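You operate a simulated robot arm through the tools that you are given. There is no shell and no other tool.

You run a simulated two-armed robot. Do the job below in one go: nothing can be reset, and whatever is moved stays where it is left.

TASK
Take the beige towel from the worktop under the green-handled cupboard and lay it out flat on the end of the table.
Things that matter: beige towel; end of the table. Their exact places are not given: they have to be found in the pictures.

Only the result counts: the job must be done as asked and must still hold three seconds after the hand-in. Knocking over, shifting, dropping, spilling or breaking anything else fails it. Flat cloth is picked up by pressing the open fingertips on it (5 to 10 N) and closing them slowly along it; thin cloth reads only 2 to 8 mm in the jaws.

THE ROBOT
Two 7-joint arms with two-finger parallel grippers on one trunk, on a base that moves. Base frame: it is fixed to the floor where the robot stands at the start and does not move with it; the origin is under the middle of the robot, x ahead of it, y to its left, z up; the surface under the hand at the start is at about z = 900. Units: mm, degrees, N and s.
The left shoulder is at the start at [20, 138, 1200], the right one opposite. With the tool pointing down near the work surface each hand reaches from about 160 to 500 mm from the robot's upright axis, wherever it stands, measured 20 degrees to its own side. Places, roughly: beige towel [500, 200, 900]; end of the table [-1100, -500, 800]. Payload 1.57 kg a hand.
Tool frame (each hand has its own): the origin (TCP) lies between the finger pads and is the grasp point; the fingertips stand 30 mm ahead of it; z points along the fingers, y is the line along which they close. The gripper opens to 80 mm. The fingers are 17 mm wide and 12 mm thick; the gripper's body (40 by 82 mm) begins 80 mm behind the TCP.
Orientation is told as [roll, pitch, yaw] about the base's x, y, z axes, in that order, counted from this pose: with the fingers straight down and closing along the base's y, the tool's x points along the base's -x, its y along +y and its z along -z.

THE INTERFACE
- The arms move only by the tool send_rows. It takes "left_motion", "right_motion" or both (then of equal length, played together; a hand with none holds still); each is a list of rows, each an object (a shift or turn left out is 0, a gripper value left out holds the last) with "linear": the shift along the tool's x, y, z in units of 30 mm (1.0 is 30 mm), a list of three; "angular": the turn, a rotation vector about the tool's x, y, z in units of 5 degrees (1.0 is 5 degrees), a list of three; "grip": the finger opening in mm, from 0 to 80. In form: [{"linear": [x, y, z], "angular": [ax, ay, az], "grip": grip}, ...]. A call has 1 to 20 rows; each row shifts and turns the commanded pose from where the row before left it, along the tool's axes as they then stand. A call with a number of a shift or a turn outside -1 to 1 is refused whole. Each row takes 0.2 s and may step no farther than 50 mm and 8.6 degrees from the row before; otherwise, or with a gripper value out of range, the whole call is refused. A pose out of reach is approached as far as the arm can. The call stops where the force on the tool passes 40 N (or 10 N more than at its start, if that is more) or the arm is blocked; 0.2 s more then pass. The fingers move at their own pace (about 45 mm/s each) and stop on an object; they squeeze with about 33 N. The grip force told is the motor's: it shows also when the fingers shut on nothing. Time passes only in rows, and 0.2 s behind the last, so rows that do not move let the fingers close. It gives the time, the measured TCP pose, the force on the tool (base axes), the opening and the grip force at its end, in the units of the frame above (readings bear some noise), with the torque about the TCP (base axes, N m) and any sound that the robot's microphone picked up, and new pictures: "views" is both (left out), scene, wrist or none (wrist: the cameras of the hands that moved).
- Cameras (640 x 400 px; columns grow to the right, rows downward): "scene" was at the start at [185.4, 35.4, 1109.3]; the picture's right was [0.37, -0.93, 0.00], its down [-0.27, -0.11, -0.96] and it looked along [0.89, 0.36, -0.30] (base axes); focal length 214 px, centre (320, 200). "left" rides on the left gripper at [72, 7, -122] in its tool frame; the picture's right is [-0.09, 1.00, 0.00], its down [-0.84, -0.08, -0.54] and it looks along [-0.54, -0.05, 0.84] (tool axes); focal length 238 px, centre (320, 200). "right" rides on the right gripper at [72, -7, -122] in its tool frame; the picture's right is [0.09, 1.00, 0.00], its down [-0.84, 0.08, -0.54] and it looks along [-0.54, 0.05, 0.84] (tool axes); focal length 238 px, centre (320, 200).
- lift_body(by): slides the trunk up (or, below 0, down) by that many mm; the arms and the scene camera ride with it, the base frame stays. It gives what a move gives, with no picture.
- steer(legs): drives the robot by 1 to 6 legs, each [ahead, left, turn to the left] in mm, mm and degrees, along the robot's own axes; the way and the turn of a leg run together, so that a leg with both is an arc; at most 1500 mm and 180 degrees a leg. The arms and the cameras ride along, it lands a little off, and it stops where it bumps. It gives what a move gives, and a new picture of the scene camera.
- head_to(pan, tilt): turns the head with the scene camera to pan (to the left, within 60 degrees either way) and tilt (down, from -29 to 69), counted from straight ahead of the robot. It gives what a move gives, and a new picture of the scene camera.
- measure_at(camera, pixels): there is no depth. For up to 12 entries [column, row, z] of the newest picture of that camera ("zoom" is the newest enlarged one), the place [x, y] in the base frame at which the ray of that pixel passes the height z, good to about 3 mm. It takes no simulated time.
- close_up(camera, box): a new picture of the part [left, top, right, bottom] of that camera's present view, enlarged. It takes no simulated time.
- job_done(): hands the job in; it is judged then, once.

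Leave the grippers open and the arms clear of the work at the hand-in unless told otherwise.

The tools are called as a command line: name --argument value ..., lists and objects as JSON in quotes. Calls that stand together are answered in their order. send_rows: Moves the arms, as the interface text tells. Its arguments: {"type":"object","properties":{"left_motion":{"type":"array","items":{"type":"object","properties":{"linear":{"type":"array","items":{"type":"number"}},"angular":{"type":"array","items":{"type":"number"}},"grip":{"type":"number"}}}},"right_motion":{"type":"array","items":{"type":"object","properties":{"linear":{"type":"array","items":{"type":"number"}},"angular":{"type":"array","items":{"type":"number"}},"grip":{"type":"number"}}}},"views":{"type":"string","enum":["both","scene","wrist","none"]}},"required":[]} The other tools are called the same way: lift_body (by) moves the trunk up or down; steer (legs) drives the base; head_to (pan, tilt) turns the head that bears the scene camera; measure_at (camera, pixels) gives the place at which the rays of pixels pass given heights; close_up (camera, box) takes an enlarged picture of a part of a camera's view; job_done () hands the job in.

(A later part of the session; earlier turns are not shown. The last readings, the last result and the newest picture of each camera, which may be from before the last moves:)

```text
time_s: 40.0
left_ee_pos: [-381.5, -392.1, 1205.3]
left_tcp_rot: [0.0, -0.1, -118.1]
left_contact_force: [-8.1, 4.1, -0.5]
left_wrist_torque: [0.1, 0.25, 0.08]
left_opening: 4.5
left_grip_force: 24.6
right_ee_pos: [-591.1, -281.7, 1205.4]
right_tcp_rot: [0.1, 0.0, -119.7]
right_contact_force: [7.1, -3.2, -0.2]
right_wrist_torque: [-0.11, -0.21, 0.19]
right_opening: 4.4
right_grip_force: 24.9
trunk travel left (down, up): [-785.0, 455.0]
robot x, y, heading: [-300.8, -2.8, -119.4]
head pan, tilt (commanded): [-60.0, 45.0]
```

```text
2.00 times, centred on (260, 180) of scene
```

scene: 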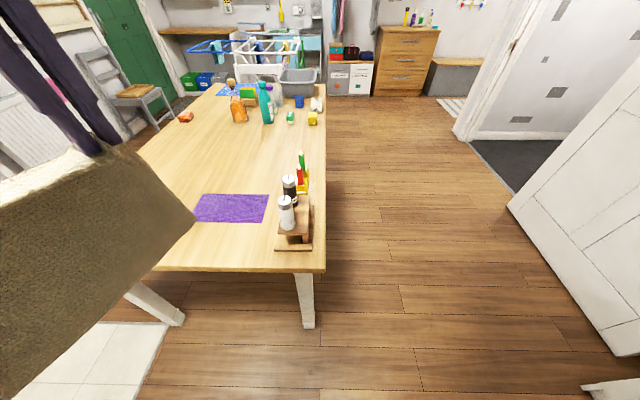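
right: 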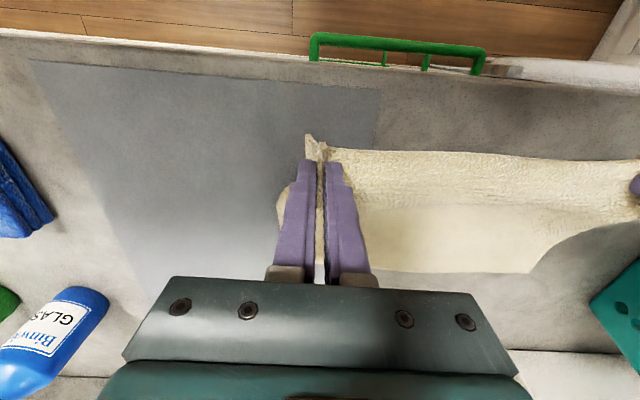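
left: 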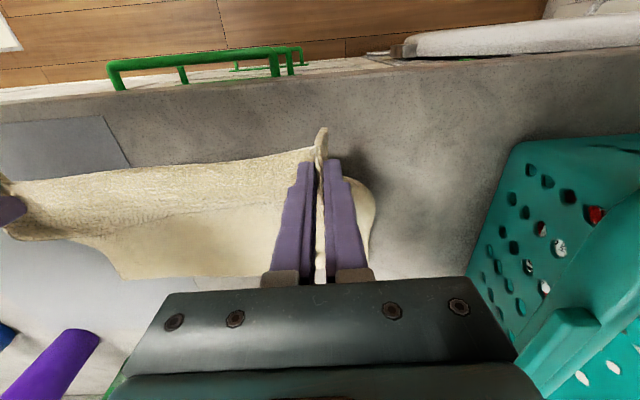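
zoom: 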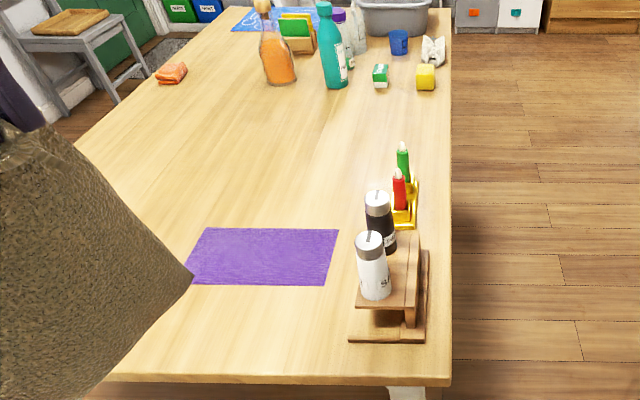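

Measuring the mat and table corners at two assumed heights from this view.

measure_at --camera "zoom" --pixels '[[338, 230, 800], [338, 230, 700], [323, 285, 800], [323, 285, 700], [451, 376, 800], [451, 376, 700], [208, 228, 800], [208, 228, 700], [424, 342, 800], [424, 342, 700], [410, 228, 800], [265, 83, 800]]'

lift_body --by 300

head_to --pan -60 --tilt 50

close_up --camera "scene" --box '[100, 80, 420, 280]'

```text
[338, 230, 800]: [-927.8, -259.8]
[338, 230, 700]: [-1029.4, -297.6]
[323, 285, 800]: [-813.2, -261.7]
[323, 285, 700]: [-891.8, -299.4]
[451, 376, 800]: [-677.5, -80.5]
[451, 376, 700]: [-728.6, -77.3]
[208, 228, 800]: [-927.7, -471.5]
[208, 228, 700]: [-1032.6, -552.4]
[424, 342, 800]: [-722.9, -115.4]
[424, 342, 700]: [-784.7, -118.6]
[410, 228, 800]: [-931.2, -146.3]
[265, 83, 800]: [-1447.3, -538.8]
```

```text
time_s: 43.0
left_ee_pos: [-381.4, -393.0, 1505.6]
left_tcp_rot: [0.0, -0.1, -118.2]
left_contact_force: [-7.1, 4.2, 0.0]
left_wrist_torque: [0.1, 0.25, 0.04]
left_opening: 4.3
left_grip_force: 25.0
right_ee_pos: [-590.7, -281.4, 1505.2]
right_tcp_rot: [0.1, 0.0, -119.7]
right_contact_force: [7.9, -4.0, 0.1]
right_wrist_torque: [-0.09, -0.23, 0.19]
right_opening: 4.2
right_grip_force: 25.0
trunk travel left (down, up): [-1085.0, 155.0]
robot x, y, heading: [-300.2, 0.1, -119.1]
head pan, tilt (commanded): [-60.0, 45.0]
```

```text
time_s: 43.6
left_ee_pos: [-380.1, -393.1, 1505.4]
left_tcp_rot: [0.0, -0.2, -118.1]
left_contact_force: [-7.4, 3.9, -0.1]
left_wrist_torque: [0.1, 0.23, 0.07]
left_opening: 4.2
left_grip_force: 25.1
right_ee_pos: [-590.7, -281.4, 1504.5]
right_tcp_rot: [0.0, 0.0, -119.7]
right_contact_force: [8.2, -3.3, -0.4]
right_wrist_torque: [-0.11, -0.27, 0.16]
right_opening: 4.5
right_grip_force: 24.9
trunk travel left (down, up): [-1085.0, 155.0]
robot x, y, heading: [-298.0, -0.7, -118.8]
head pan, tilt (commanded): [-60.0, 50.0]
```

scene: 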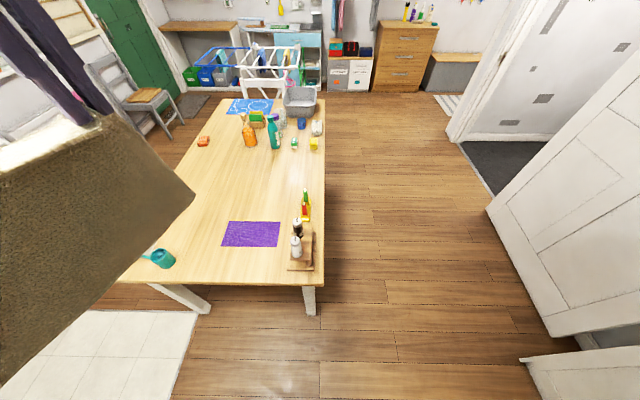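

```text
2.00 times, centred on (260, 180) of scene
```

zoom: 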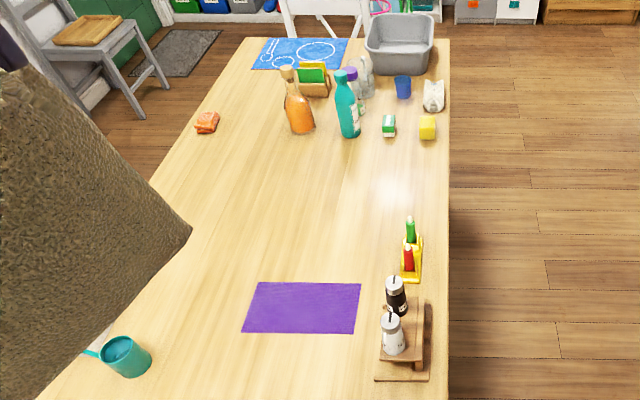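

A much better overview: the table has the purple mat at its near end and a blue mat at its far end. I'll measure the same corners at two heights again.

measure_at --camera "zoom" --pixels '[[361, 284, 800], [361, 284, 700], [355, 333, 800], [355, 333, 700], [259, 282, 800], [259, 282, 700], [242, 333, 800], [242, 333, 700], [428, 380, 800], [428, 380, 700], [449, 38, 800], [249, 38, 800]]'

measure_at --camera "scene" --pixels '[[325, 283, 800], [325, 283, 700], [118, 282, 800], [118, 282, 700], [312, 220, 800], [298, 220, 800], [296, 150, 800], [155, 268, 800], [204, 146, 800], [248, 146, 800]]'

```text
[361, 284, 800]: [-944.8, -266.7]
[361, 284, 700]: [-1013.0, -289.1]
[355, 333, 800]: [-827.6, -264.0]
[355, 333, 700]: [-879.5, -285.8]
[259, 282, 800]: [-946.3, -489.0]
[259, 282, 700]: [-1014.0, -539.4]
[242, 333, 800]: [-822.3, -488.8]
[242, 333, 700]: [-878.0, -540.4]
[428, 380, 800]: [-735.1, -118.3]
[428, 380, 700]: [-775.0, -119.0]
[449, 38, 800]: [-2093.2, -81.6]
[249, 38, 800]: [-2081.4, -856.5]
```

```text
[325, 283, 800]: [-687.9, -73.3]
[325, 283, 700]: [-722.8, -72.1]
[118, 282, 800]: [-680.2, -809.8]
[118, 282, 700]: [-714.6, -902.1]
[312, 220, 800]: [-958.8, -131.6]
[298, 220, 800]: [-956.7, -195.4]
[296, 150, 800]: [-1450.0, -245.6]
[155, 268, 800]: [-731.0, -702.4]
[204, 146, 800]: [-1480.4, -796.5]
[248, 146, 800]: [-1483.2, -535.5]
```

Comparing both views puts the table top at z ≈ 750 (not 800). At that height, the table spans x −705…−2207 and y −78…−905, and the purple mat covers x −852…−980. The free wood in the near half is x −1000…−1456, reachable from the table's open side. I'll check the floor obstacles on that side.

measure_at --camera "scene" --pixels '[[520, 358, 0], [487, 205, 0], [548, 336, 0], [455, 138, 0], [470, 145, 0], [318, 315, 0], [325, 150, 750], [325, 240, 750], [325, 283, 750], [312, 220, 750], [300, 203, 750]]'

head_to --pan -30 --tilt 60

```text
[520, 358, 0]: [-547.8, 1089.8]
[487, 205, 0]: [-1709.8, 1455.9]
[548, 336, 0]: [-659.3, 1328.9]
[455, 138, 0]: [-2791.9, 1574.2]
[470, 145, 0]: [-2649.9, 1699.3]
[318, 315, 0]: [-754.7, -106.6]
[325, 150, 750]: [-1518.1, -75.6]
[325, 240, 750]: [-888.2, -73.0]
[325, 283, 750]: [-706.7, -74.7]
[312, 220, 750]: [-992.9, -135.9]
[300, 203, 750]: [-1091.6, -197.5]
```

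```text
time_s: 44.6
left_ee_pos: [-380.1, -394.3, 1505.7]
left_tcp_rot: [0.0, -0.1, -118.1]
left_contact_force: [-8.0, 4.4, 0.0]
left_wrist_torque: [0.11, 0.25, 0.07]
left_opening: 4.6
left_grip_force: 25.0
right_ee_pos: [-590.7, -281.6, 1505.5]
right_tcp_rot: [0.0, 0.1, -119.7]
right_contact_force: [7.8, -3.5, -1.4]
right_wrist_torque: [-0.09, -0.22, 0.19]
right_opening: 4.3
right_grip_force: 24.9
trunk travel left (down, up): [-1085.0, 155.0]
robot x, y, heading: [-299.1, -1.1, -119.1]
head pan, tilt (commanded): [-30.0, 60.0]
```

scene: 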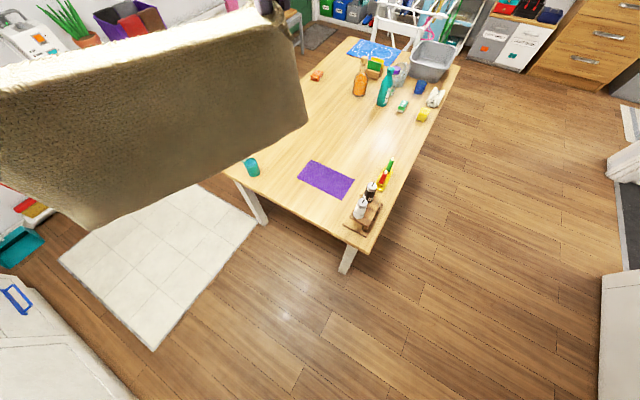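

The side floor is free (nearest counter at y≈1090). I'll turn to face −y, back off 300 mm and strafe right about 900 mm so the robot stands beside the table with the free wood in front.

steer --legs '[[0, 0, 29], [-300, 0, 0], [0, -900, 0]]'

head_to --pan 35 --tilt 55

head_to --pan -50 --tilt 55

```text
time_s: 52.4
left_ee_pos: [-1077.8, -81.2, 1505.8]
left_tcp_rot: [0.1, -0.1, -89.5]
left_contact_force: [-8.5, -0.7, -0.5]
left_wrist_torque: [-0.05, 0.29, -0.07]
left_opening: 4.3
left_grip_force: 24.4
right_ee_pos: [-1314.8, -83.8, 1504.8]
right_tcp_rot: [0.0, 0.0, -91.0]
right_contact_force: [9.0, 0.3, -0.1]
right_wrist_torque: [0.02, -0.29, 0.06]
right_opening: 4.3
right_grip_force: 25.6
trunk travel left (down, up): [-1085.0, 155.0]
robot x, y, heading: [-1194.2, 307.3, -90.3]
head pan, tilt (commanded): [-30.0, 60.0]
```

scene: 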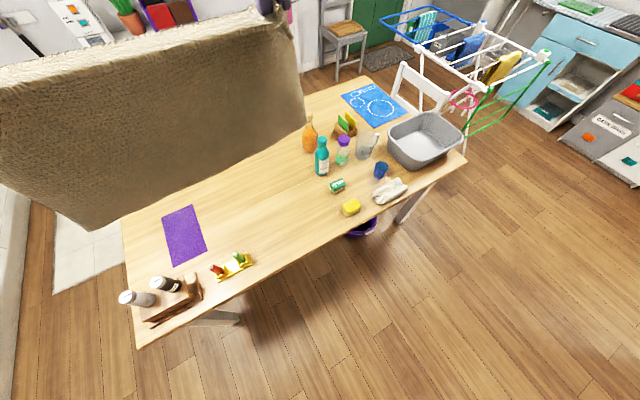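

```text
time_s: 53.7
left_ee_pos: [-1076.9, -80.9, 1505.2]
left_tcp_rot: [0.1, -0.1, -89.5]
left_contact_force: [-7.6, 0.6, -0.1]
left_wrist_torque: [-0.01, 0.25, -0.06]
left_opening: 4.0
left_grip_force: 24.9
right_ee_pos: [-1315.3, -84.1, 1506.5]
right_tcp_rot: [0.1, 0.0, -91.0]
right_contact_force: [7.9, -0.2, -1.6]
right_wrist_torque: [0.04, -0.26, 0.0]
right_opening: 4.5
right_grip_force: 25.2
trunk travel left (down, up): [-1085.0, 155.0]
robot x, y, heading: [-1195.0, 304.7, -90.2]
head pan, tilt (commanded): [35.0, 55.0]
```

scene: 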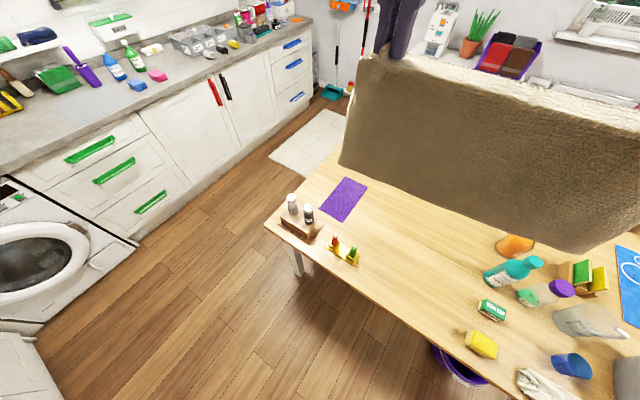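

```text
time_s: 55.3
left_ee_pos: [-1076.4, -80.5, 1505.6]
left_tcp_rot: [0.0, -0.1, -89.5]
left_contact_force: [-8.2, -0.5, 0.4]
left_wrist_torque: [-0.04, 0.22, -0.06]
left_opening: 4.4
left_grip_force: 24.7
right_ee_pos: [-1315.1, -83.0, 1505.8]
right_tcp_rot: [0.1, 0.0, -91.1]
right_contact_force: [7.9, 0.5, -0.3]
right_wrist_torque: [0.02, -0.24, 0.02]
right_opening: 4.1
right_grip_force: 25.0
trunk travel left (down, up): [-1085.0, 155.0]
robot x, y, heading: [-1196.5, 305.8, -90.1]
head pan, tilt (commanded): [-50.0, 55.0]
```

scene: 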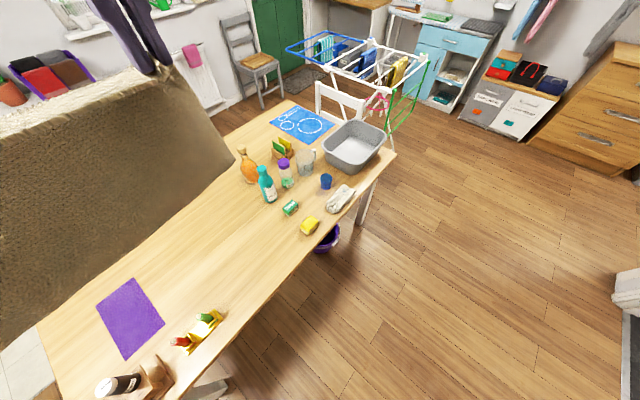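

I'm beside the table now at (−1195, 306), facing it. I'll locate the nearest objects around the free wood: the condiment tray near (222,315), yellow sponge (305,234), green box (285,214) and bucket (325,250).

measure_at --camera "scene" --pixels '[[224, 318, 750], [190, 354, 750], [303, 234, 750], [284, 214, 750], [264, 200, 750], [244, 182, 750], [165, 322, 750], [132, 278, 750], [327, 252, 0], [315, 252, 750], [240, 315, 750]]'

close_up --camera "scene" --box '[80, 140, 380, 380]'

```text
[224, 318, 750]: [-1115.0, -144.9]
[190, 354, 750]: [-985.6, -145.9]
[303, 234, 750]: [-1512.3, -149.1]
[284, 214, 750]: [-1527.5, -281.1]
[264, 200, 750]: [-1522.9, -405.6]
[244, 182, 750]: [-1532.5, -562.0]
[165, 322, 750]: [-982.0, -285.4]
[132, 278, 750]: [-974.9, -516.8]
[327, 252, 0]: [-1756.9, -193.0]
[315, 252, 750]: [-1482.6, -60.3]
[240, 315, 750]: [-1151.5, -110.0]
```

```text
1.67 times, centred on (230, 260) of scene
```

zoom: 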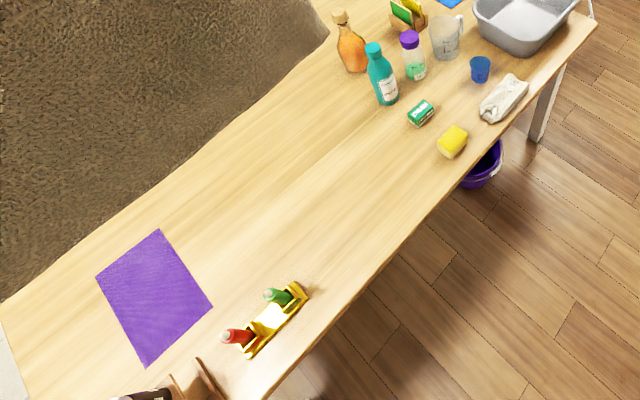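

The condiment tray actually reaches x≈−1112, so the free strip along this edge is x −1125…−1480; deeper in (beyond y≈−200) it is wider. To see how deep I can lay the towel, I'll test the reach high in the air: raise 50 mm, tilt both hands 40° forward, then push forward.

send_rows --left_motion '[{"linear": [0, 0, -0.85]}, {"linear": [0, 0, -0.85], "angular": [0, -1, 0]}, {"angular": [0, -1, 0]}, {"angular": [0, -1, 0]}, {"angular": [0, -1, 0]}, {"angular": [0, -1, 0]}, {"angular": [0, -1, 0]}, {"angular": [0, -1, 0]}, {"angular": [0, -1, 0]}, {}]' --right_motion '[{"linear": [0, 0, -0.85]}, {"linear": [0, 0, -0.85], "angular": [0, -1, 0]}, {"angular": [0, -1, 0]}, {"angular": [0, -1, 0]}, {"angular": [0, -1, 0]}, {"angular": [0, -1, 0]}, {"angular": [0, -1, 0]}, {"angular": [0, -1, 0]}, {"angular": [0, -1, 0]}, {}]' --views "scene"

```text
time_s: 57.5
left_ee_pos: [-1077.8, -80.8, 1556.8]
left_tcp_rot: [0.0, -40.1, -89.5]
left_contact_force: [-9.2, -0.5, -0.2]
left_wrist_torque: [0.01, 0.21, -0.21]
left_opening: 4.3
left_grip_force: 25.5
right_ee_pos: [-1314.7, -83.1, 1556.4]
right_tcp_rot: [0.1, -40.1, -91.1]
right_contact_force: [8.6, -0.3, -0.3]
right_wrist_torque: [0.01, -0.17, 0.23]
right_opening: 4.3
right_grip_force: 24.8
trunk travel left (down, up): [-1085.0, 155.0]
robot x, y, heading: [-1192.3, 303.6, -90.5]
head pan, tilt (commanded): [-50.0, 55.0]
```

scene: 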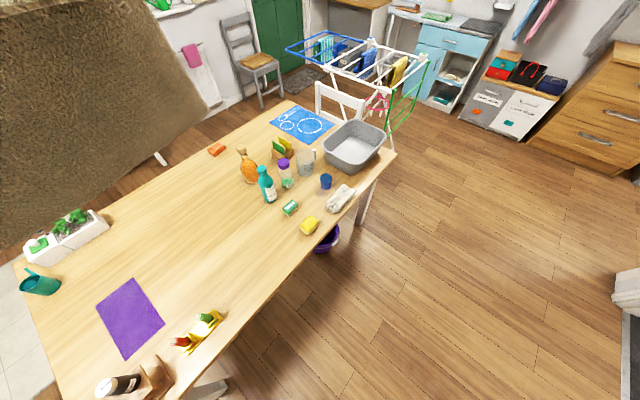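

The tilt works. Now I'll push both hands forward in steps and read how far they get; also measuring the planter at left (108,232) for reference.

measure_at --camera "scene" --pixels '[[108, 232, 750], [30, 264, 750], [42, 294, 750], [209, 155, 750], [125, 198, 750], [224, 318, 750], [190, 354, 750], [163, 322, 750]]'

send_rows --left_motion '[{"linear": [-0.638, 0, 0.536]}, {"linear": [-0.638, 0, 0.536]}, {"linear": [-0.638, 0, 0.536]}, {"linear": [-0.638, 0, 0.536]}, {"linear": [-0.638, 0, 0.536]}, {"linear": [-0.638, 0, 0.536]}, {"linear": [-0.638, 0, 0.536]}, {"linear": [-0.638, 0, 0.536]}, {}]' --right_motion '[{"linear": [-0.638, 0, 0.536]}, {"linear": [-0.638, 0, 0.536]}, {"linear": [-0.638, 0, 0.536]}, {"linear": [-0.638, 0, 0.536]}, {"linear": [-0.638, 0, 0.536]}, {"linear": [-0.638, 0, 0.536]}, {"linear": [-0.638, 0, 0.536]}, {"linear": [-0.638, 0, 0.536]}, {}]' --views "scene"

```text
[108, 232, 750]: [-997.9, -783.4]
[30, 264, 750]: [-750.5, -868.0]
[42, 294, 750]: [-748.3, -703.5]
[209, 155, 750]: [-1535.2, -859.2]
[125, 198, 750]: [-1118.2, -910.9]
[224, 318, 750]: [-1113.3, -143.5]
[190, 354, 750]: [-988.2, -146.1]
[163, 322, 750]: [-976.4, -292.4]
```

```text
time_s: 59.5
left_ee_pos: [-1076.3, -280.7, 1557.4]
left_tcp_rot: [-0.1, -40.3, -89.7]
left_contact_force: [-14.2, -0.4, -0.8]
left_wrist_torque: [-0.01, 0.31, -0.34]
left_opening: 4.4
left_grip_force: 24.8
right_ee_pos: [-1318.8, -282.8, 1556.9]
right_tcp_rot: [0.2, -40.2, -90.8]
right_contact_force: [14.2, 0.1, -0.7]
right_wrist_torque: [0.06, -0.24, 0.39]
right_opening: 4.7
right_grip_force: 25.4
trunk travel left (down, up): [-1085.0, 155.0]
robot x, y, heading: [-1193.3, 306.6, -90.1]
head pan, tilt (commanded): [-50.0, 55.0]
```

scene: 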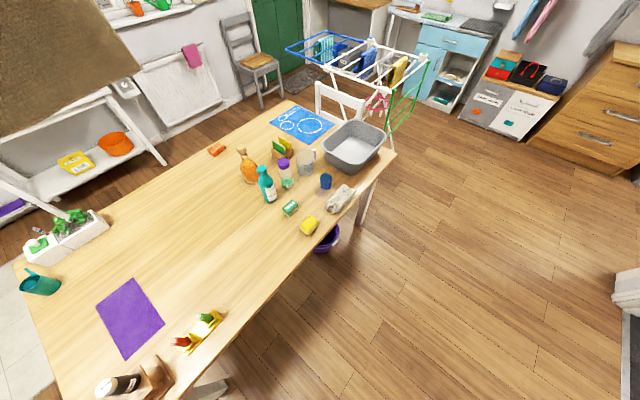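

At 587 mm from the axis both hands still follow. The towel tension rose to 14 N, so I'll bring the hands 2 mm closer together and keep pushing forward to find the limit.

send_rows --left_motion '[{"linear": [0, -0.07, 0]}, {"linear": [-0.638, -0.01, 0.536]}, {"linear": [-0.638, -0.01, 0.536]}, {"linear": [-0.638, -0.01, 0.536]}, {"linear": [-0.638, -0.01, 0.536]}, {}]' --right_motion '[{"linear": [0, 0.07, 0]}, {"linear": [-0.638, 0.01, 0.536]}, {"linear": [-0.638, 0.01, 0.536]}, {"linear": [-0.638, 0.01, 0.536]}, {"linear": [-0.638, 0.01, 0.536]}, {}]' --views "none"

```text
time_s: 60.9
left_ee_pos: [-1074.5, -308.5, 1552.7]
left_tcp_rot: [-0.2, -40.0, -89.4]
left_contact_force: [-17.3, -0.1, -0.4]
left_wrist_torque: [-0.02, 0.41, -0.39]
left_opening: 4.6
left_grip_force: 24.7
left hand out of reach, approached as far as the arm can: row 3, 4, 5
right_ee_pos: [-1317.3, -308.0, 1553.7]
right_tcp_rot: [0.2, -40.0, -90.9]
right_contact_force: [16.4, -0.2, -0.6]
right_wrist_torque: [0.04, -0.31, 0.44]
right_opening: 4.8
right_grip_force: 25.1
right hand out of reach, approached as far as the arm can: row 3, 4, 5
trunk travel left (down, up): [-1085.0, 155.0]
robot x, y, heading: [-1198.4, 302.9, -90.3]
head pan, tilt (commanded): [-50.0, 55.0]
```

The reach limit at 40° tilt is about 611 mm from the axis, which is plenty. I'll pull back 100 mm and ease the tension, then inspect the tray with the red and green bottles closely, since it's the closest obstacle.

send_rows --left_motion '[{"linear": [0.638, 0.0, -0.536]}, {"linear": [0.638, 0, -0.536]}, {"linear": [0.638, 0, -0.536]}, {"linear": [0.638, 0, -0.536]}, {"linear": [0.638, 0, -0.536]}, {}]' --right_motion '[{"linear": [0.638, 0, -0.536]}, {"linear": [0.638, 0, -0.536]}, {"linear": [0.638, 0, -0.536]}, {"linear": [0.638, 0, -0.536]}, {"linear": [0.638, 0, -0.536]}, {}]' --views "none"

close_up --camera "scene" --box '[140, 270, 268, 350]'

```text
time_s: 62.3
left_ee_pos: [-1074.9, -182.8, 1552.4]
left_tcp_rot: [0.0, -40.0, -89.4]
left_contact_force: [0.5, -0.1, -1.3]
left_wrist_torque: [0.03, 0.0, -0.03]
left_opening: 4.1
left_grip_force: 25.3
right_ee_pos: [-1316.5, -181.5, 1554.7]
right_tcp_rot: [0.0, -40.0, -91.2]
right_contact_force: [0.6, -0.2, 0.0]
right_wrist_torque: [-0.01, 0.01, 0.01]
right_opening: 0.0
right_grip_force: 21.4
trunk travel left (down, up): [-1085.0, 155.0]
robot x, y, heading: [-1195.4, 302.8, -90.4]
head pan, tilt (commanded): [-50.0, 55.0]
```

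```text
5.00 times, centred on (204, 310) of scene
```

zoom: 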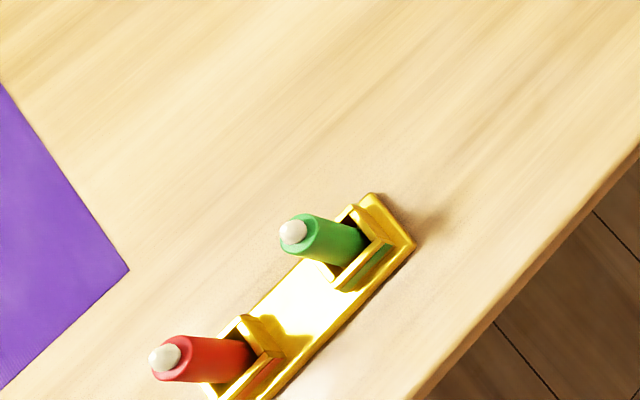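

The right jaw reads 0.0 mm and no tension: the towel has slipped out of the right hand, and only the left still holds it (4.1 mm). I'll look at how it hangs now before doing anything else.

head_to --pan 20 --tilt 25

close_up --camera "left" --box '[0, 0, 640, 400]'

close_up --camera "right" --box '[0, 0, 640, 400]'

```text
time_s: 63.7
left_ee_pos: [-1074.6, -183.5, 1550.9]
left_tcp_rot: [0.0, -40.0, -89.5]
left_contact_force: [0.3, -0.6, -0.3]
left_wrist_torque: [0.03, -0.02, 0.01]
left_opening: 4.1
left_grip_force: 24.9
right_ee_pos: [-1317.4, -181.8, 1552.8]
right_tcp_rot: [-0.1, -39.9, -91.0]
right_contact_force: [0.1, 0.5, -0.4]
right_wrist_torque: [-0.01, -0.01, -0.03]
right_opening: 0.0
right_grip_force: 21.5
trunk travel left (down, up): [-1085.0, 155.0]
robot x, y, heading: [-1193.9, 305.8, -90.4]
head pan, tilt (commanded): [20.0, 25.0]
```

scene: 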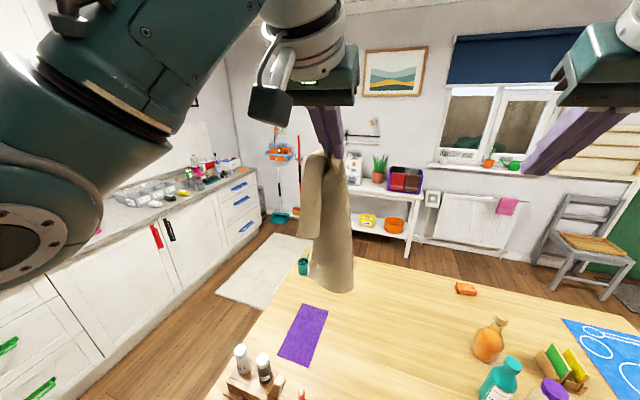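

```text
1.00 times, centred on (320, 200) of left (not enlarged: the box is as wide or as high as the picture)
```

zoom: 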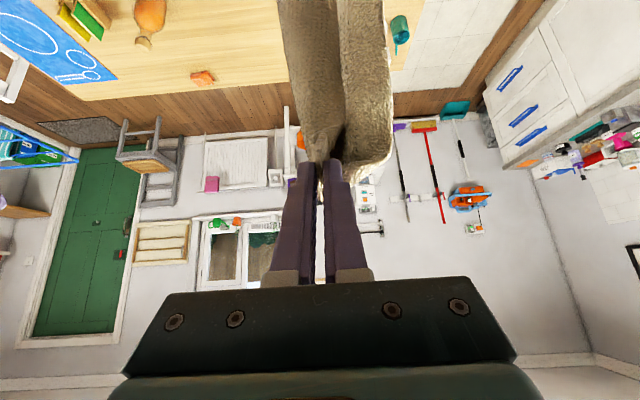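

```text
1.00 times, centred on (320, 200) of right (not enlarged: the box is as wide or as high as the picture)
```

zoom: 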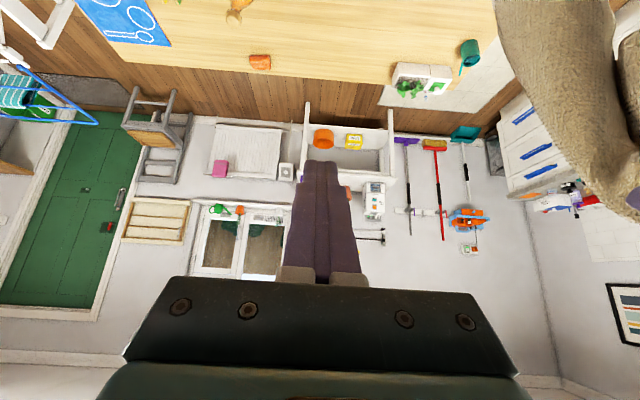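

The towel hangs folded from the left hand, well above the table. I'll zoom in on it to understand where its corners are.

close_up --camera "scene" --box '[240, 130, 432, 310]'

close_up --camera "right" --box '[440, 0, 640, 240]'

```text
2.22 times, centred on (336, 220) of scene
```

zoom: 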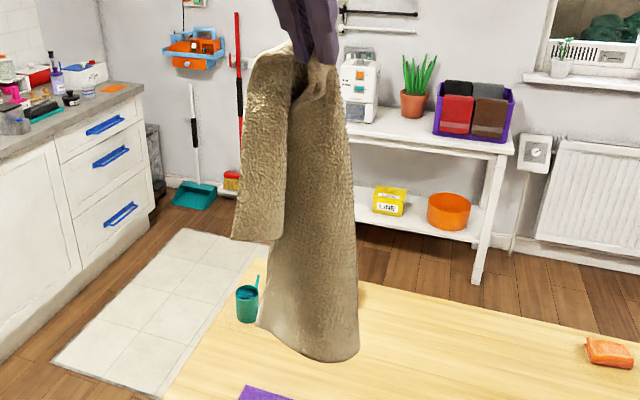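

```text
1.67 times, centred on (540, 120) of right
```

zoom: 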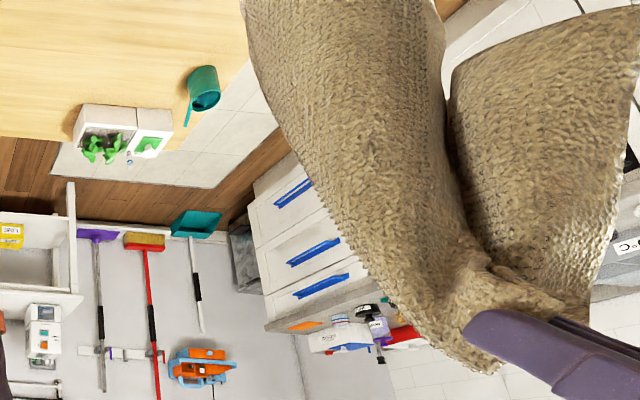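

One short lobe (back-left corner) and one long lobe hang from the left hand. My plan is to lay the strip down on the free wood in front, look, and re-grip two corners on the table as I did on the worktop. First I'll shift the robot to face the free window (about x −1325) and close in to roughly 300 mm from the table edge.

steer --legs '[[0, -130, 0], [50, 0, 0]]'

```text
time_s: 65.5
left_ee_pos: [-1205.5, -232.5, 1551.3]
left_tcp_rot: [0.0, -40.0, -89.3]
left_contact_force: [0.2, -0.1, -0.4]
left_wrist_torque: [0.01, -0.01, -0.03]
left_opening: 4.4
left_grip_force: 25.2
right_ee_pos: [-1448.4, -230.9, 1553.4]
right_tcp_rot: [-0.1, -40.0, -91.0]
right_contact_force: [0.5, 0.2, 0.4]
right_wrist_torque: [0.01, 0.01, 0.0]
right_opening: 0.0
right_grip_force: 21.1
trunk travel left (down, up): [-1085.0, 155.0]
robot x, y, heading: [-1324.6, 253.6, -90.2]
head pan, tilt (commanded): [20.0, 25.0]
```

scene: 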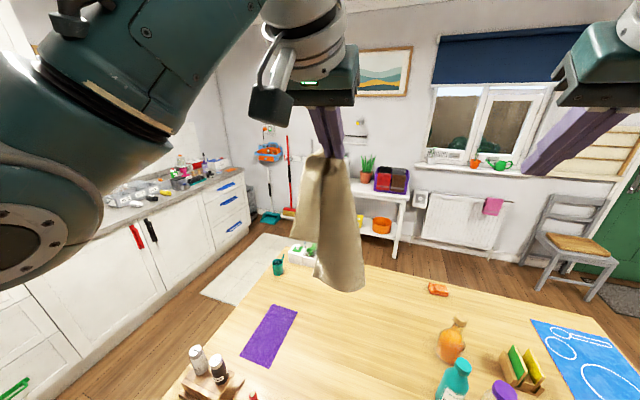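

The robot stands at (−1325, 254), 329 mm from the table edge. I'll bring the left hand with the towel over x≈−1340 and draw the right hand back out of the way, opening it.

send_rows --left_motion '[{}, {}, {"linear": [0, -0.75, 0]}, {"linear": [0, -0.75, 0]}, {"linear": [0, -0.75, 0]}, {"linear": [0, -0.75, 0]}, {"linear": [0, -0.75, 0]}, {"linear": [0, -0.75, 0]}, {}]' --right_motion '[{"linear": [0.638, -0.5, -0.536], "grip": 40}, {"linear": [0.638, -0.5, -0.536]}, {"linear": [0.638, -0.5, -0.536]}, {"linear": [0.638, -0.5, -0.536]}, {"linear": [0.638, 0, -0.536]}, {"linear": [0.638, 0, -0.536]}, {}, {}, {}]' --views "scene"

lift_body --by -300

head_to --pan 0 --tilt 40

```text
time_s: 67.5
left_ee_pos: [-1338.6, -234.3, 1552.9]
left_tcp_rot: [0.1, -40.0, -89.2]
left_contact_force: [-0.2, 0.6, 0.0]
left_wrist_torque: [0.0, 0.0, -0.01]
left_opening: 4.2
left_grip_force: 25.2
right_ee_pos: [-1503.5, -92.7, 1553.1]
right_tcp_rot: [0.1, -39.9, -90.9]
right_contact_force: [0.4, 0.4, -0.2]
right_wrist_torque: [-0.02, 0.01, -0.01]
right_opening: 39.9
right_grip_force: 0.1
right hand out of reach, approached as far as the arm can: row 6
trunk travel left (down, up): [-1085.0, 155.0]
robot x, y, heading: [-1328.4, 252.5, -90.5]
head pan, tilt (commanded): [20.0, 25.0]
```

scene: 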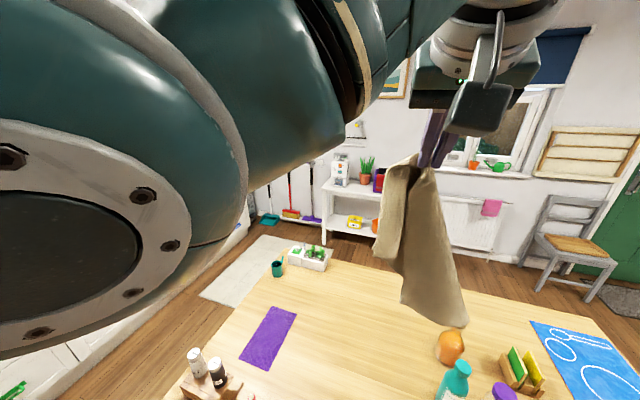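

```text
time_s: 70.5
left_ee_pos: [-1339.4, -234.9, 1252.8]
left_tcp_rot: [0.1, -40.1, -89.5]
left_contact_force: [-0.6, 0.7, -0.4]
left_wrist_torque: [0.04, 0.01, 0.0]
left_opening: 4.4
left_grip_force: 25.4
right_ee_pos: [-1504.8, -93.0, 1254.0]
right_tcp_rot: [0.0, -39.9, -90.9]
right_contact_force: [-0.2, 0.1, -0.6]
right_wrist_torque: [-0.01, 0.0, 0.0]
right_opening: 39.9
right_grip_force: 0.0
trunk travel left (down, up): [-785.0, 455.0]
robot x, y, heading: [-1323.4, 251.2, -90.3]
head pan, tilt (commanded): [20.0, 25.0]
```

```text
time_s: 71.4
left_ee_pos: [-1340.4, -234.6, 1251.5]
left_tcp_rot: [0.1, -40.0, -89.4]
left_contact_force: [-0.1, -0.5, -0.2]
left_wrist_torque: [0.03, 0.01, -0.02]
left_opening: 4.0
left_grip_force: 25.1
right_ee_pos: [-1505.4, -91.4, 1254.3]
right_tcp_rot: [0.1, -40.0, -91.1]
right_contact_force: [-0.5, 0.3, -0.2]
right_wrist_torque: [0.01, -0.03, 0.02]
right_opening: 40.1
right_grip_force: 0.2
trunk travel left (down, up): [-785.0, 455.0]
robot x, y, heading: [-1321.4, 253.2, -90.5]
head pan, tilt (commanded): [0.0, 40.0]
```

scene: 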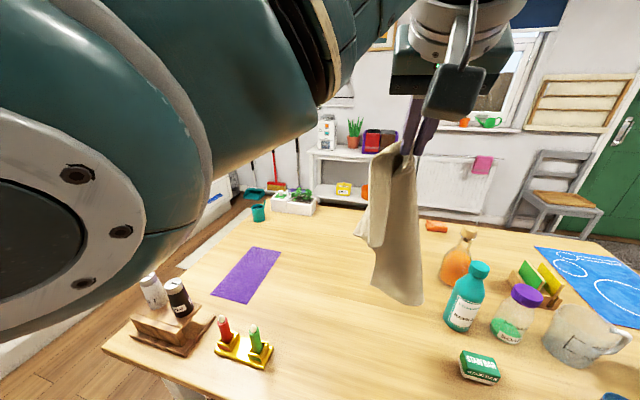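

The towel now hangs with its bottom about 150 mm above the wood. I'll check the height of the bottles in the tray (tops at (252,325) and (223,317)) and positions of the teal bottle and green box before I lay anything near them.

measure_at --camera "scene" --pixels '[[252, 325, 750], [252, 325, 830], [252, 325, 870], [268, 366, 750], [219, 356, 750], [223, 317, 830], [458, 328, 750], [463, 372, 750], [497, 382, 750], [450, 283, 750], [240, 303, 750], [281, 250, 750]]'

close_up --camera "scene" --box '[340, 120, 500, 320]'

```text
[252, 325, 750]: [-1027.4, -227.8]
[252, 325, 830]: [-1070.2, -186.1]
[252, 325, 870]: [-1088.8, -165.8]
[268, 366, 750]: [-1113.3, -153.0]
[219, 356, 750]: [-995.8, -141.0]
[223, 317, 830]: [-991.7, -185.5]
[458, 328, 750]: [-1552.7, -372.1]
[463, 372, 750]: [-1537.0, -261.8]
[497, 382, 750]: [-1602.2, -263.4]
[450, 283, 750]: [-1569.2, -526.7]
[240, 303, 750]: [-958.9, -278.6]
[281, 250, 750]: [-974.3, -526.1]
```

```text
2.00 times, centred on (420, 220) of scene
```

zoom: 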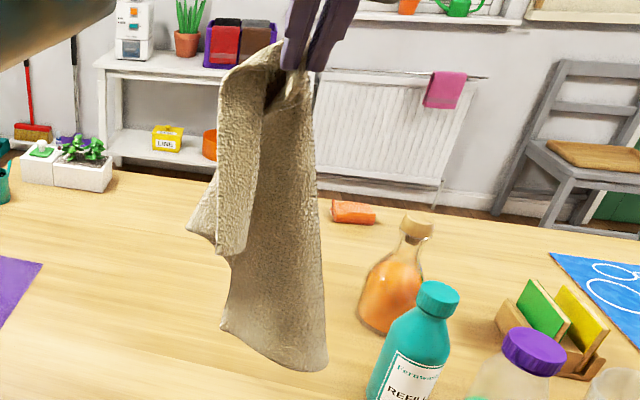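

The green bottle's top is at about z 880, so I must keep clear of x > −1130 near y −155. I'll find the height of the hanging towel's lowest point (scene pixel (422,305)) by checking at which z its ray meets the towel's plane y≈−255.

measure_at --camera "scene" --pixels '[[422, 305, 850], [422, 305, 900], [422, 305, 950], [372, 288, 900], [372, 288, 950], [370, 245, 950], [370, 245, 1000]]'

```text
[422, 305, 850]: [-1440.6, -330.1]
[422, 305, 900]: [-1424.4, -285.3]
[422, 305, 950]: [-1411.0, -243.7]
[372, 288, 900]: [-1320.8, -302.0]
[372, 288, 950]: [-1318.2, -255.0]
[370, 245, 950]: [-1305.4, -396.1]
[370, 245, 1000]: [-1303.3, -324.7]
```

The towel's lowest corner is near (−1413, −250) at z≈940. I'll shift the left hand 40 mm to the right, then lower the trunk 150 mm so that corner hovers just above the wood.

send_rows --left_motion '[{"linear": [0.32, -0.67, -0.27]}, {"linear": [0.32, -0.67, -0.27]}, {}, {}]' --views "none"

lift_body --by -150

head_to --pan -10 --tilt 45

```text
time_s: 72.6
left_ee_pos: [-1320.3, -232.0, 1234.7]
left_tcp_rot: [5.8, -40.0, -87.1]
left_contact_force: [-0.4, 0.6, -0.3]
left_wrist_torque: [0.0, 0.09, -0.04]
left_opening: 4.3
left_grip_force: 25.2
right_ee_pos: [-1505.0, -91.8, 1253.0]
right_tcp_rot: [0.1, -39.8, -90.9]
right_contact_force: [0.5, 0.7, 0.6]
right_wrist_torque: [-0.01, 0.03, -0.03]
right_opening: 40.0
right_grip_force: 0.1
trunk travel left (down, up): [-785.0, 455.0]
robot x, y, heading: [-1323.1, 254.1, -90.4]
head pan, tilt (commanded): [0.0, 40.0]
stopped in row 4 (left hand): the arm was blocked; the commanded pose is now the measured one
```

```text
time_s: 74.3
left_ee_pos: [-1319.3, -233.1, 1086.6]
left_tcp_rot: [5.8, -40.2, -87.1]
left_contact_force: [1.1, -0.1, 0.4]
left_wrist_torque: [-0.02, 0.03, -0.07]
left_opening: 4.2
left_grip_force: 25.0
right_ee_pos: [-1503.4, -92.5, 1104.2]
right_tcp_rot: [-0.1, -39.9, -91.0]
right_contact_force: [-0.6, 0.5, 0.4]
right_wrist_torque: [-0.02, 0.02, -0.03]
right_opening: 40.3
right_grip_force: 0.0
trunk travel left (down, up): [-635.0, 605.0]
robot x, y, heading: [-1324.0, 257.1, -90.1]
head pan, tilt (commanded): [0.0, 40.0]
```

```text
time_s: 75.0
left_ee_pos: [-1319.8, -233.9, 1085.6]
left_tcp_rot: [5.8, -40.2, -87.1]
left_contact_force: [-0.3, 0.0, 0.4]
left_wrist_torque: [-0.02, 0.03, -0.04]
left_opening: 4.0
left_grip_force: 25.3
right_ee_pos: [-1504.9, -92.3, 1103.8]
right_tcp_rot: [0.1, -39.9, -91.0]
right_contact_force: [0.7, -0.5, -0.1]
right_wrist_torque: [-0.02, 0.0, 0.02]
right_opening: 40.1
right_grip_force: 0.1
trunk travel left (down, up): [-635.0, 605.0]
robot x, y, heading: [-1324.5, 256.0, -90.1]
head pan, tilt (commanded): [-10.0, 45.0]
```

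scene: 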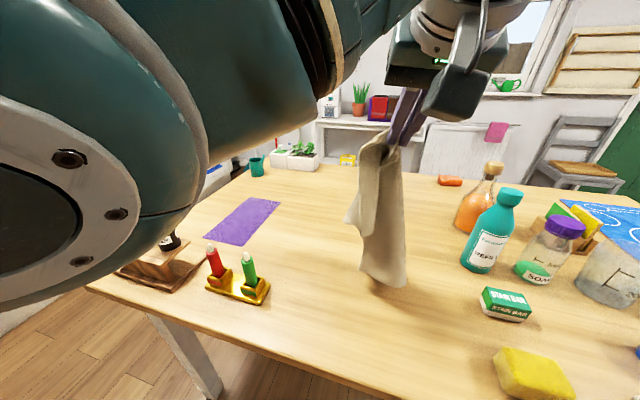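

The left arm got blocked when crossing in front of the trunk, so I'll leave the arm there. Instead I'll strafe the robot 55 mm to the right, which carries the hanging towel with it.

steer --legs '[[0, -55, 0]]'

measure_at --camera "scene" --pixels '[[393, 288, 750], [393, 288, 780], [393, 288, 800], [362, 268, 780], [362, 268, 800]]'

```text
time_s: 76.0
left_ee_pos: [-1374.1, -232.2, 1086.8]
left_tcp_rot: [5.8, -40.1, -87.0]
left_contact_force: [0.1, 0.2, -0.3]
left_wrist_torque: [0.03, 0.03, -0.11]
left_opening: 4.3
left_grip_force: 24.9
right_ee_pos: [-1560.3, -91.7, 1103.6]
right_tcp_rot: [0.1, -39.8, -91.0]
right_contact_force: [-0.4, 0.1, 0.2]
right_wrist_torque: [0.03, 0.01, -0.02]
right_opening: 40.0
right_grip_force: 0.0
trunk travel left (down, up): [-635.0, 605.0]
robot x, y, heading: [-1377.0, 254.2, -90.4]
head pan, tilt (commanded): [-10.0, 45.0]
```

scene: 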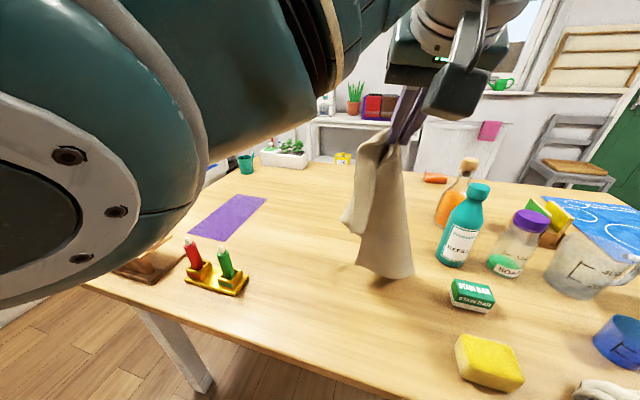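

```text
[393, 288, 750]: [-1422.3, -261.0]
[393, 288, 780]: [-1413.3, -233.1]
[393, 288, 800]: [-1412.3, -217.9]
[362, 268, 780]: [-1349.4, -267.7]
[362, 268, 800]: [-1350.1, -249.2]
```

In the new picture the towel's bottom corner is at (413,277). I'll measure that.

measure_at --camera "scene" --pixels '[[413, 277, 750], [413, 277, 780], [413, 277, 800], [358, 264, 780], [358, 264, 800], [458, 330, 750], [442, 262, 750], [455, 303, 750]]'

```text
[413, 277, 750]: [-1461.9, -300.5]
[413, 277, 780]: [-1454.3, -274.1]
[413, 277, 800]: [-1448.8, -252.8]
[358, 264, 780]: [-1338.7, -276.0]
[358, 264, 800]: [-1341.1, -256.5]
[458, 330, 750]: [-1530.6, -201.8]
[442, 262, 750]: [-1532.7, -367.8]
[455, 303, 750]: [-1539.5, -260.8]
```

The corner is about 45 mm above the wood at (−1450, −255). I'll lower the left hand straight down 48 mm, then lay the strip by moving left (+x) while lowering.

send_rows --left_motion '[{"linear": [0.514, 0, 0.613]}, {"linear": [0.514, 0, 0.613]}, {"linear": [0.536, 0.8, 0.638]}, {"linear": [0.536, 0.8, 0.638]}, {"linear": [0.536, 0.8, 0.638]}, {"linear": [0.536, 0.8, 0.638]}, {}]' --views "both"

```text
time_s: 77.6
left_ee_pos: [-1268.0, -221.2, 945.9]
left_tcp_rot: [5.8, -40.1, -87.1]
left_contact_force: [-0.1, -0.3, -0.5]
left_wrist_torque: [-0.02, 0.06, -0.07]
left_opening: 4.5
left_grip_force: 24.6
right_ee_pos: [-1559.9, -91.9, 1103.0]
right_tcp_rot: [0.0, -39.9, -91.0]
right_contact_force: [-0.1, -0.1, -0.1]
right_wrist_torque: [-0.02, -0.01, 0.01]
right_opening: 40.1
right_grip_force: 0.1
trunk travel left (down, up): [-635.0, 605.0]
robot x, y, heading: [-1380.1, 253.6, -90.3]
head pan, tilt (commanded): [-10.0, 45.0]
```

scene: 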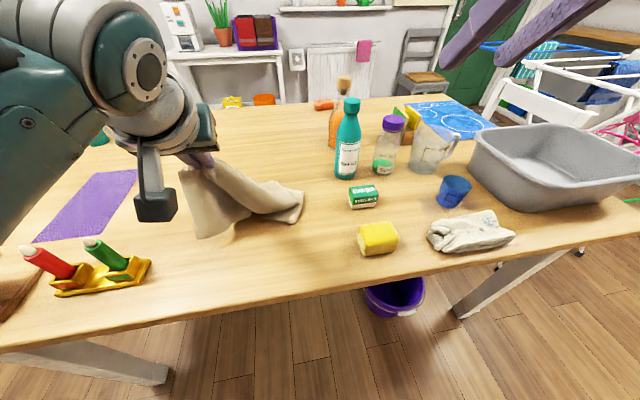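
left: 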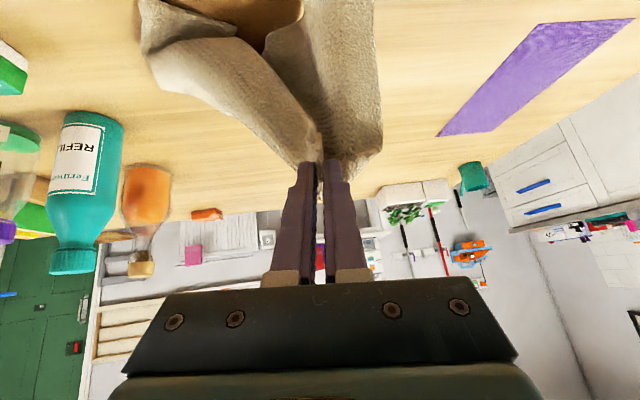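

The strip is laying down nicely to the right, its far end near pixel (300,195). I'll zoom in on it.

close_up --camera "scene" --box '[150, 130, 350, 255]'

measure_at --camera "scene" --pixels '[[303, 191, 755], [296, 221, 755], [240, 210, 755], [195, 237, 755], [362, 200, 750], [376, 240, 750], [347, 176, 750], [180, 170, 755], [150, 262, 755]]'

```text
3.20 times, centred on (250, 192) of scene
```

zoom: 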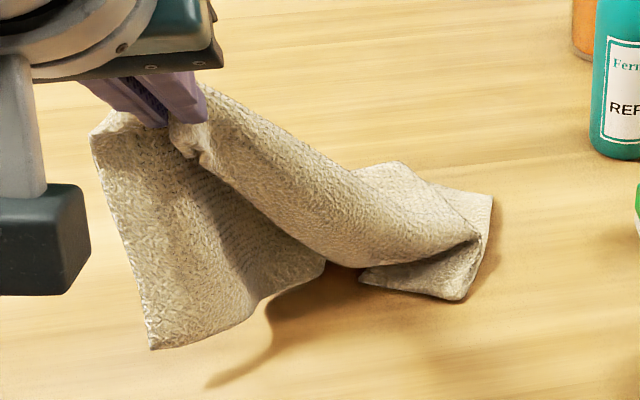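

```text
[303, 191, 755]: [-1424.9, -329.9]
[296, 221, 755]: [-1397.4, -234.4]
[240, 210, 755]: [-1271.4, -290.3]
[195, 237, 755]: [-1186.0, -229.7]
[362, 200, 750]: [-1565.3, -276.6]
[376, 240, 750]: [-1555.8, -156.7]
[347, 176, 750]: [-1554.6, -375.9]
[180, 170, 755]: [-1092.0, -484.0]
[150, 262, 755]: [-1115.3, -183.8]
```

Now I can read it: the corner near zoom (152,348) is the back-left corner "D", on the robot's side of the held corner "A". I'll lower the trunk 120 mm so the flap with D comes to rest on the wood.

lift_body --by -120

send_rows --left_motion '[{"linear": [-0.638, 0.4, 0.536]}, {"linear": [-0.638, 0.4, 0.536]}, {"linear": [-0.638, 0.4, 0.536]}, {}]' --views "both"

```text
time_s: 79.1
left_ee_pos: [-1267.2, -220.0, 825.8]
left_tcp_rot: [5.8, -40.1, -87.0]
left_contact_force: [-1.0, 0.5, 0.1]
left_wrist_torque: [0.02, 0.05, -0.04]
left_opening: 4.1
left_grip_force: 24.3
right_ee_pos: [-1559.0, -91.4, 984.2]
right_tcp_rot: [0.0, -39.9, -90.9]
right_contact_force: [-0.5, 0.6, 0.2]
right_wrist_torque: [-0.01, -0.03, 0.0]
right_opening: 39.8
right_grip_force: 0.1
trunk travel left (down, up): [-515.0, 725.0]
robot x, y, heading: [-1377.8, 256.1, -90.1]
head pan, tilt (commanded): [-10.0, 45.0]
```

```text
time_s: 80.1
left_ee_pos: [-1223.5, -290.4, 829.6]
left_tcp_rot: [5.8, -40.2, -87.1]
left_contact_force: [-0.2, 0.2, 0.1]
left_wrist_torque: [0.0, 0.05, 0.0]
left_opening: 4.3
left_grip_force: 25.0
right_ee_pos: [-1560.3, -92.0, 983.7]
right_tcp_rot: [0.0, -39.8, -91.0]
right_contact_force: [0.3, 0.6, 0.5]
right_wrist_torque: [0.01, 0.07, -0.03]
right_opening: 40.2
right_grip_force: 0.0
trunk travel left (down, up): [-515.0, 725.0]
robot x, y, heading: [-1379.2, 252.6, -90.3]
head pan, tilt (commanded): [-10.0, 45.0]
```

scene: 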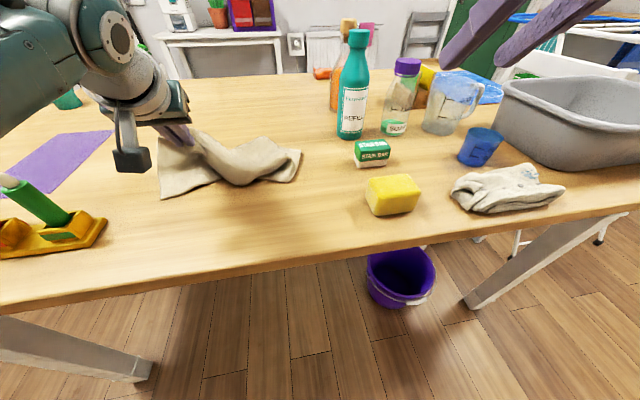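
left: 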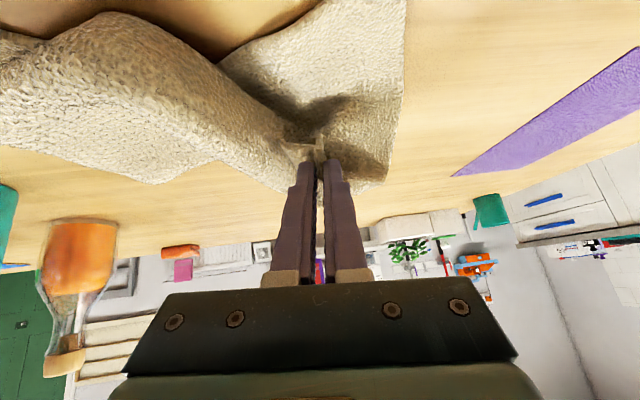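

close_up --camera "scene" --box '[130, 110, 330, 235]'

measure_at --camera "scene" --pixels '[[160, 198, 755], [158, 140, 755], [222, 180, 755], [300, 152, 755], [297, 181, 755], [363, 166, 750], [375, 213, 750], [105, 215, 750]]'

```text
3.20 times, centred on (230, 172) of scene
```

zoom: 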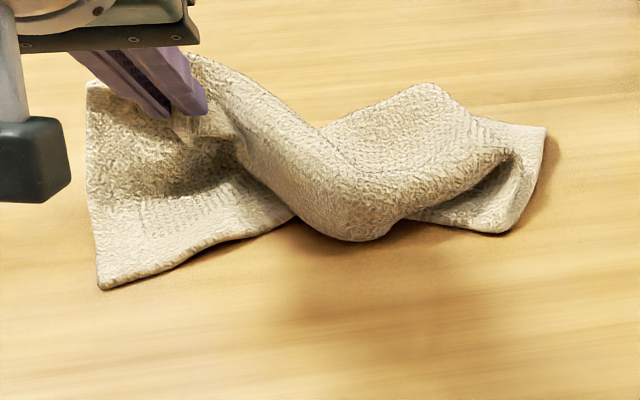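

```text
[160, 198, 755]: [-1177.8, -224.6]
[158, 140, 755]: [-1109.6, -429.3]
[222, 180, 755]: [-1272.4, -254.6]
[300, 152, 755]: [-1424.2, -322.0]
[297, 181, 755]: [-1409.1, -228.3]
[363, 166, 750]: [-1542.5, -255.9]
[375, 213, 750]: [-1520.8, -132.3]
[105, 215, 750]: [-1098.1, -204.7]
```

D lies flat on the wood near (−1178, −225), and another corner of the same near long edge shows near (−1409, −228). So I can re-grip this near edge with both hands. I'll lower the held corner to the table and release it, then lift the left hand clear.

send_rows --left_motion '[{"linear": [0.429, 0.1, 0.511]}, {"linear": [0.38, 0.1, 0.45]}, {"grip": 6}, {"grip": 12}, {"grip": 24}, {"grip": 40}, {}, {"linear": [0.0, 0, -0.9]}, {"linear": [0.0, 0, -0.9]}, {"linear": [0.0, 0, -0.9]}, {"linear": [0.0, 0, -0.9]}, {}]' --views "both"

```text
time_s: 82.7
left_ee_pos: [-1227.3, -221.5, 873.1]
left_tcp_rot: [6.0, -40.2, -87.1]
left_contact_force: [0.4, -0.2, 0.2]
left_wrist_torque: [0.0, 0.03, -0.02]
left_opening: 40.1
left_grip_force: 0.0
right_ee_pos: [-1559.8, -91.8, 984.0]
right_tcp_rot: [0.0, -39.9, -90.9]
right_contact_force: [-0.3, -0.3, 0.1]
right_wrist_torque: [0.02, 0.01, 0.02]
right_opening: 40.0
right_grip_force: 0.0
trunk travel left (down, up): [-515.0, 725.0]
robot x, y, heading: [-1381.1, 257.1, -90.4]
head pan, tilt (commanded): [-10.0, 45.0]
```

scene: 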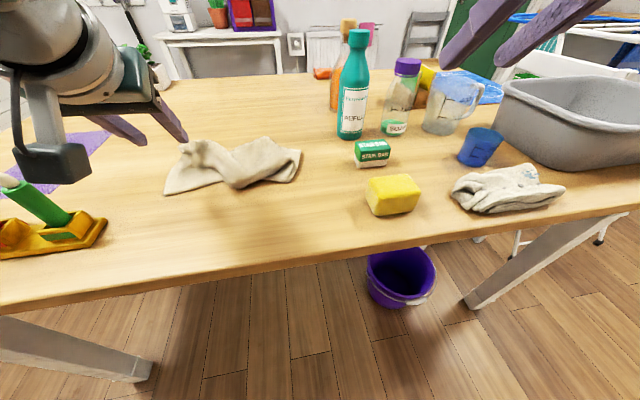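
left: 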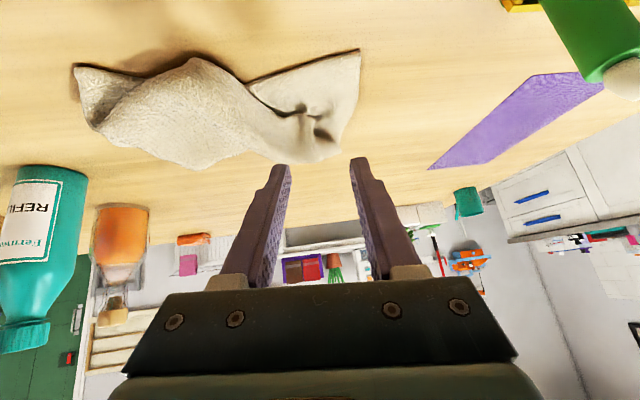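

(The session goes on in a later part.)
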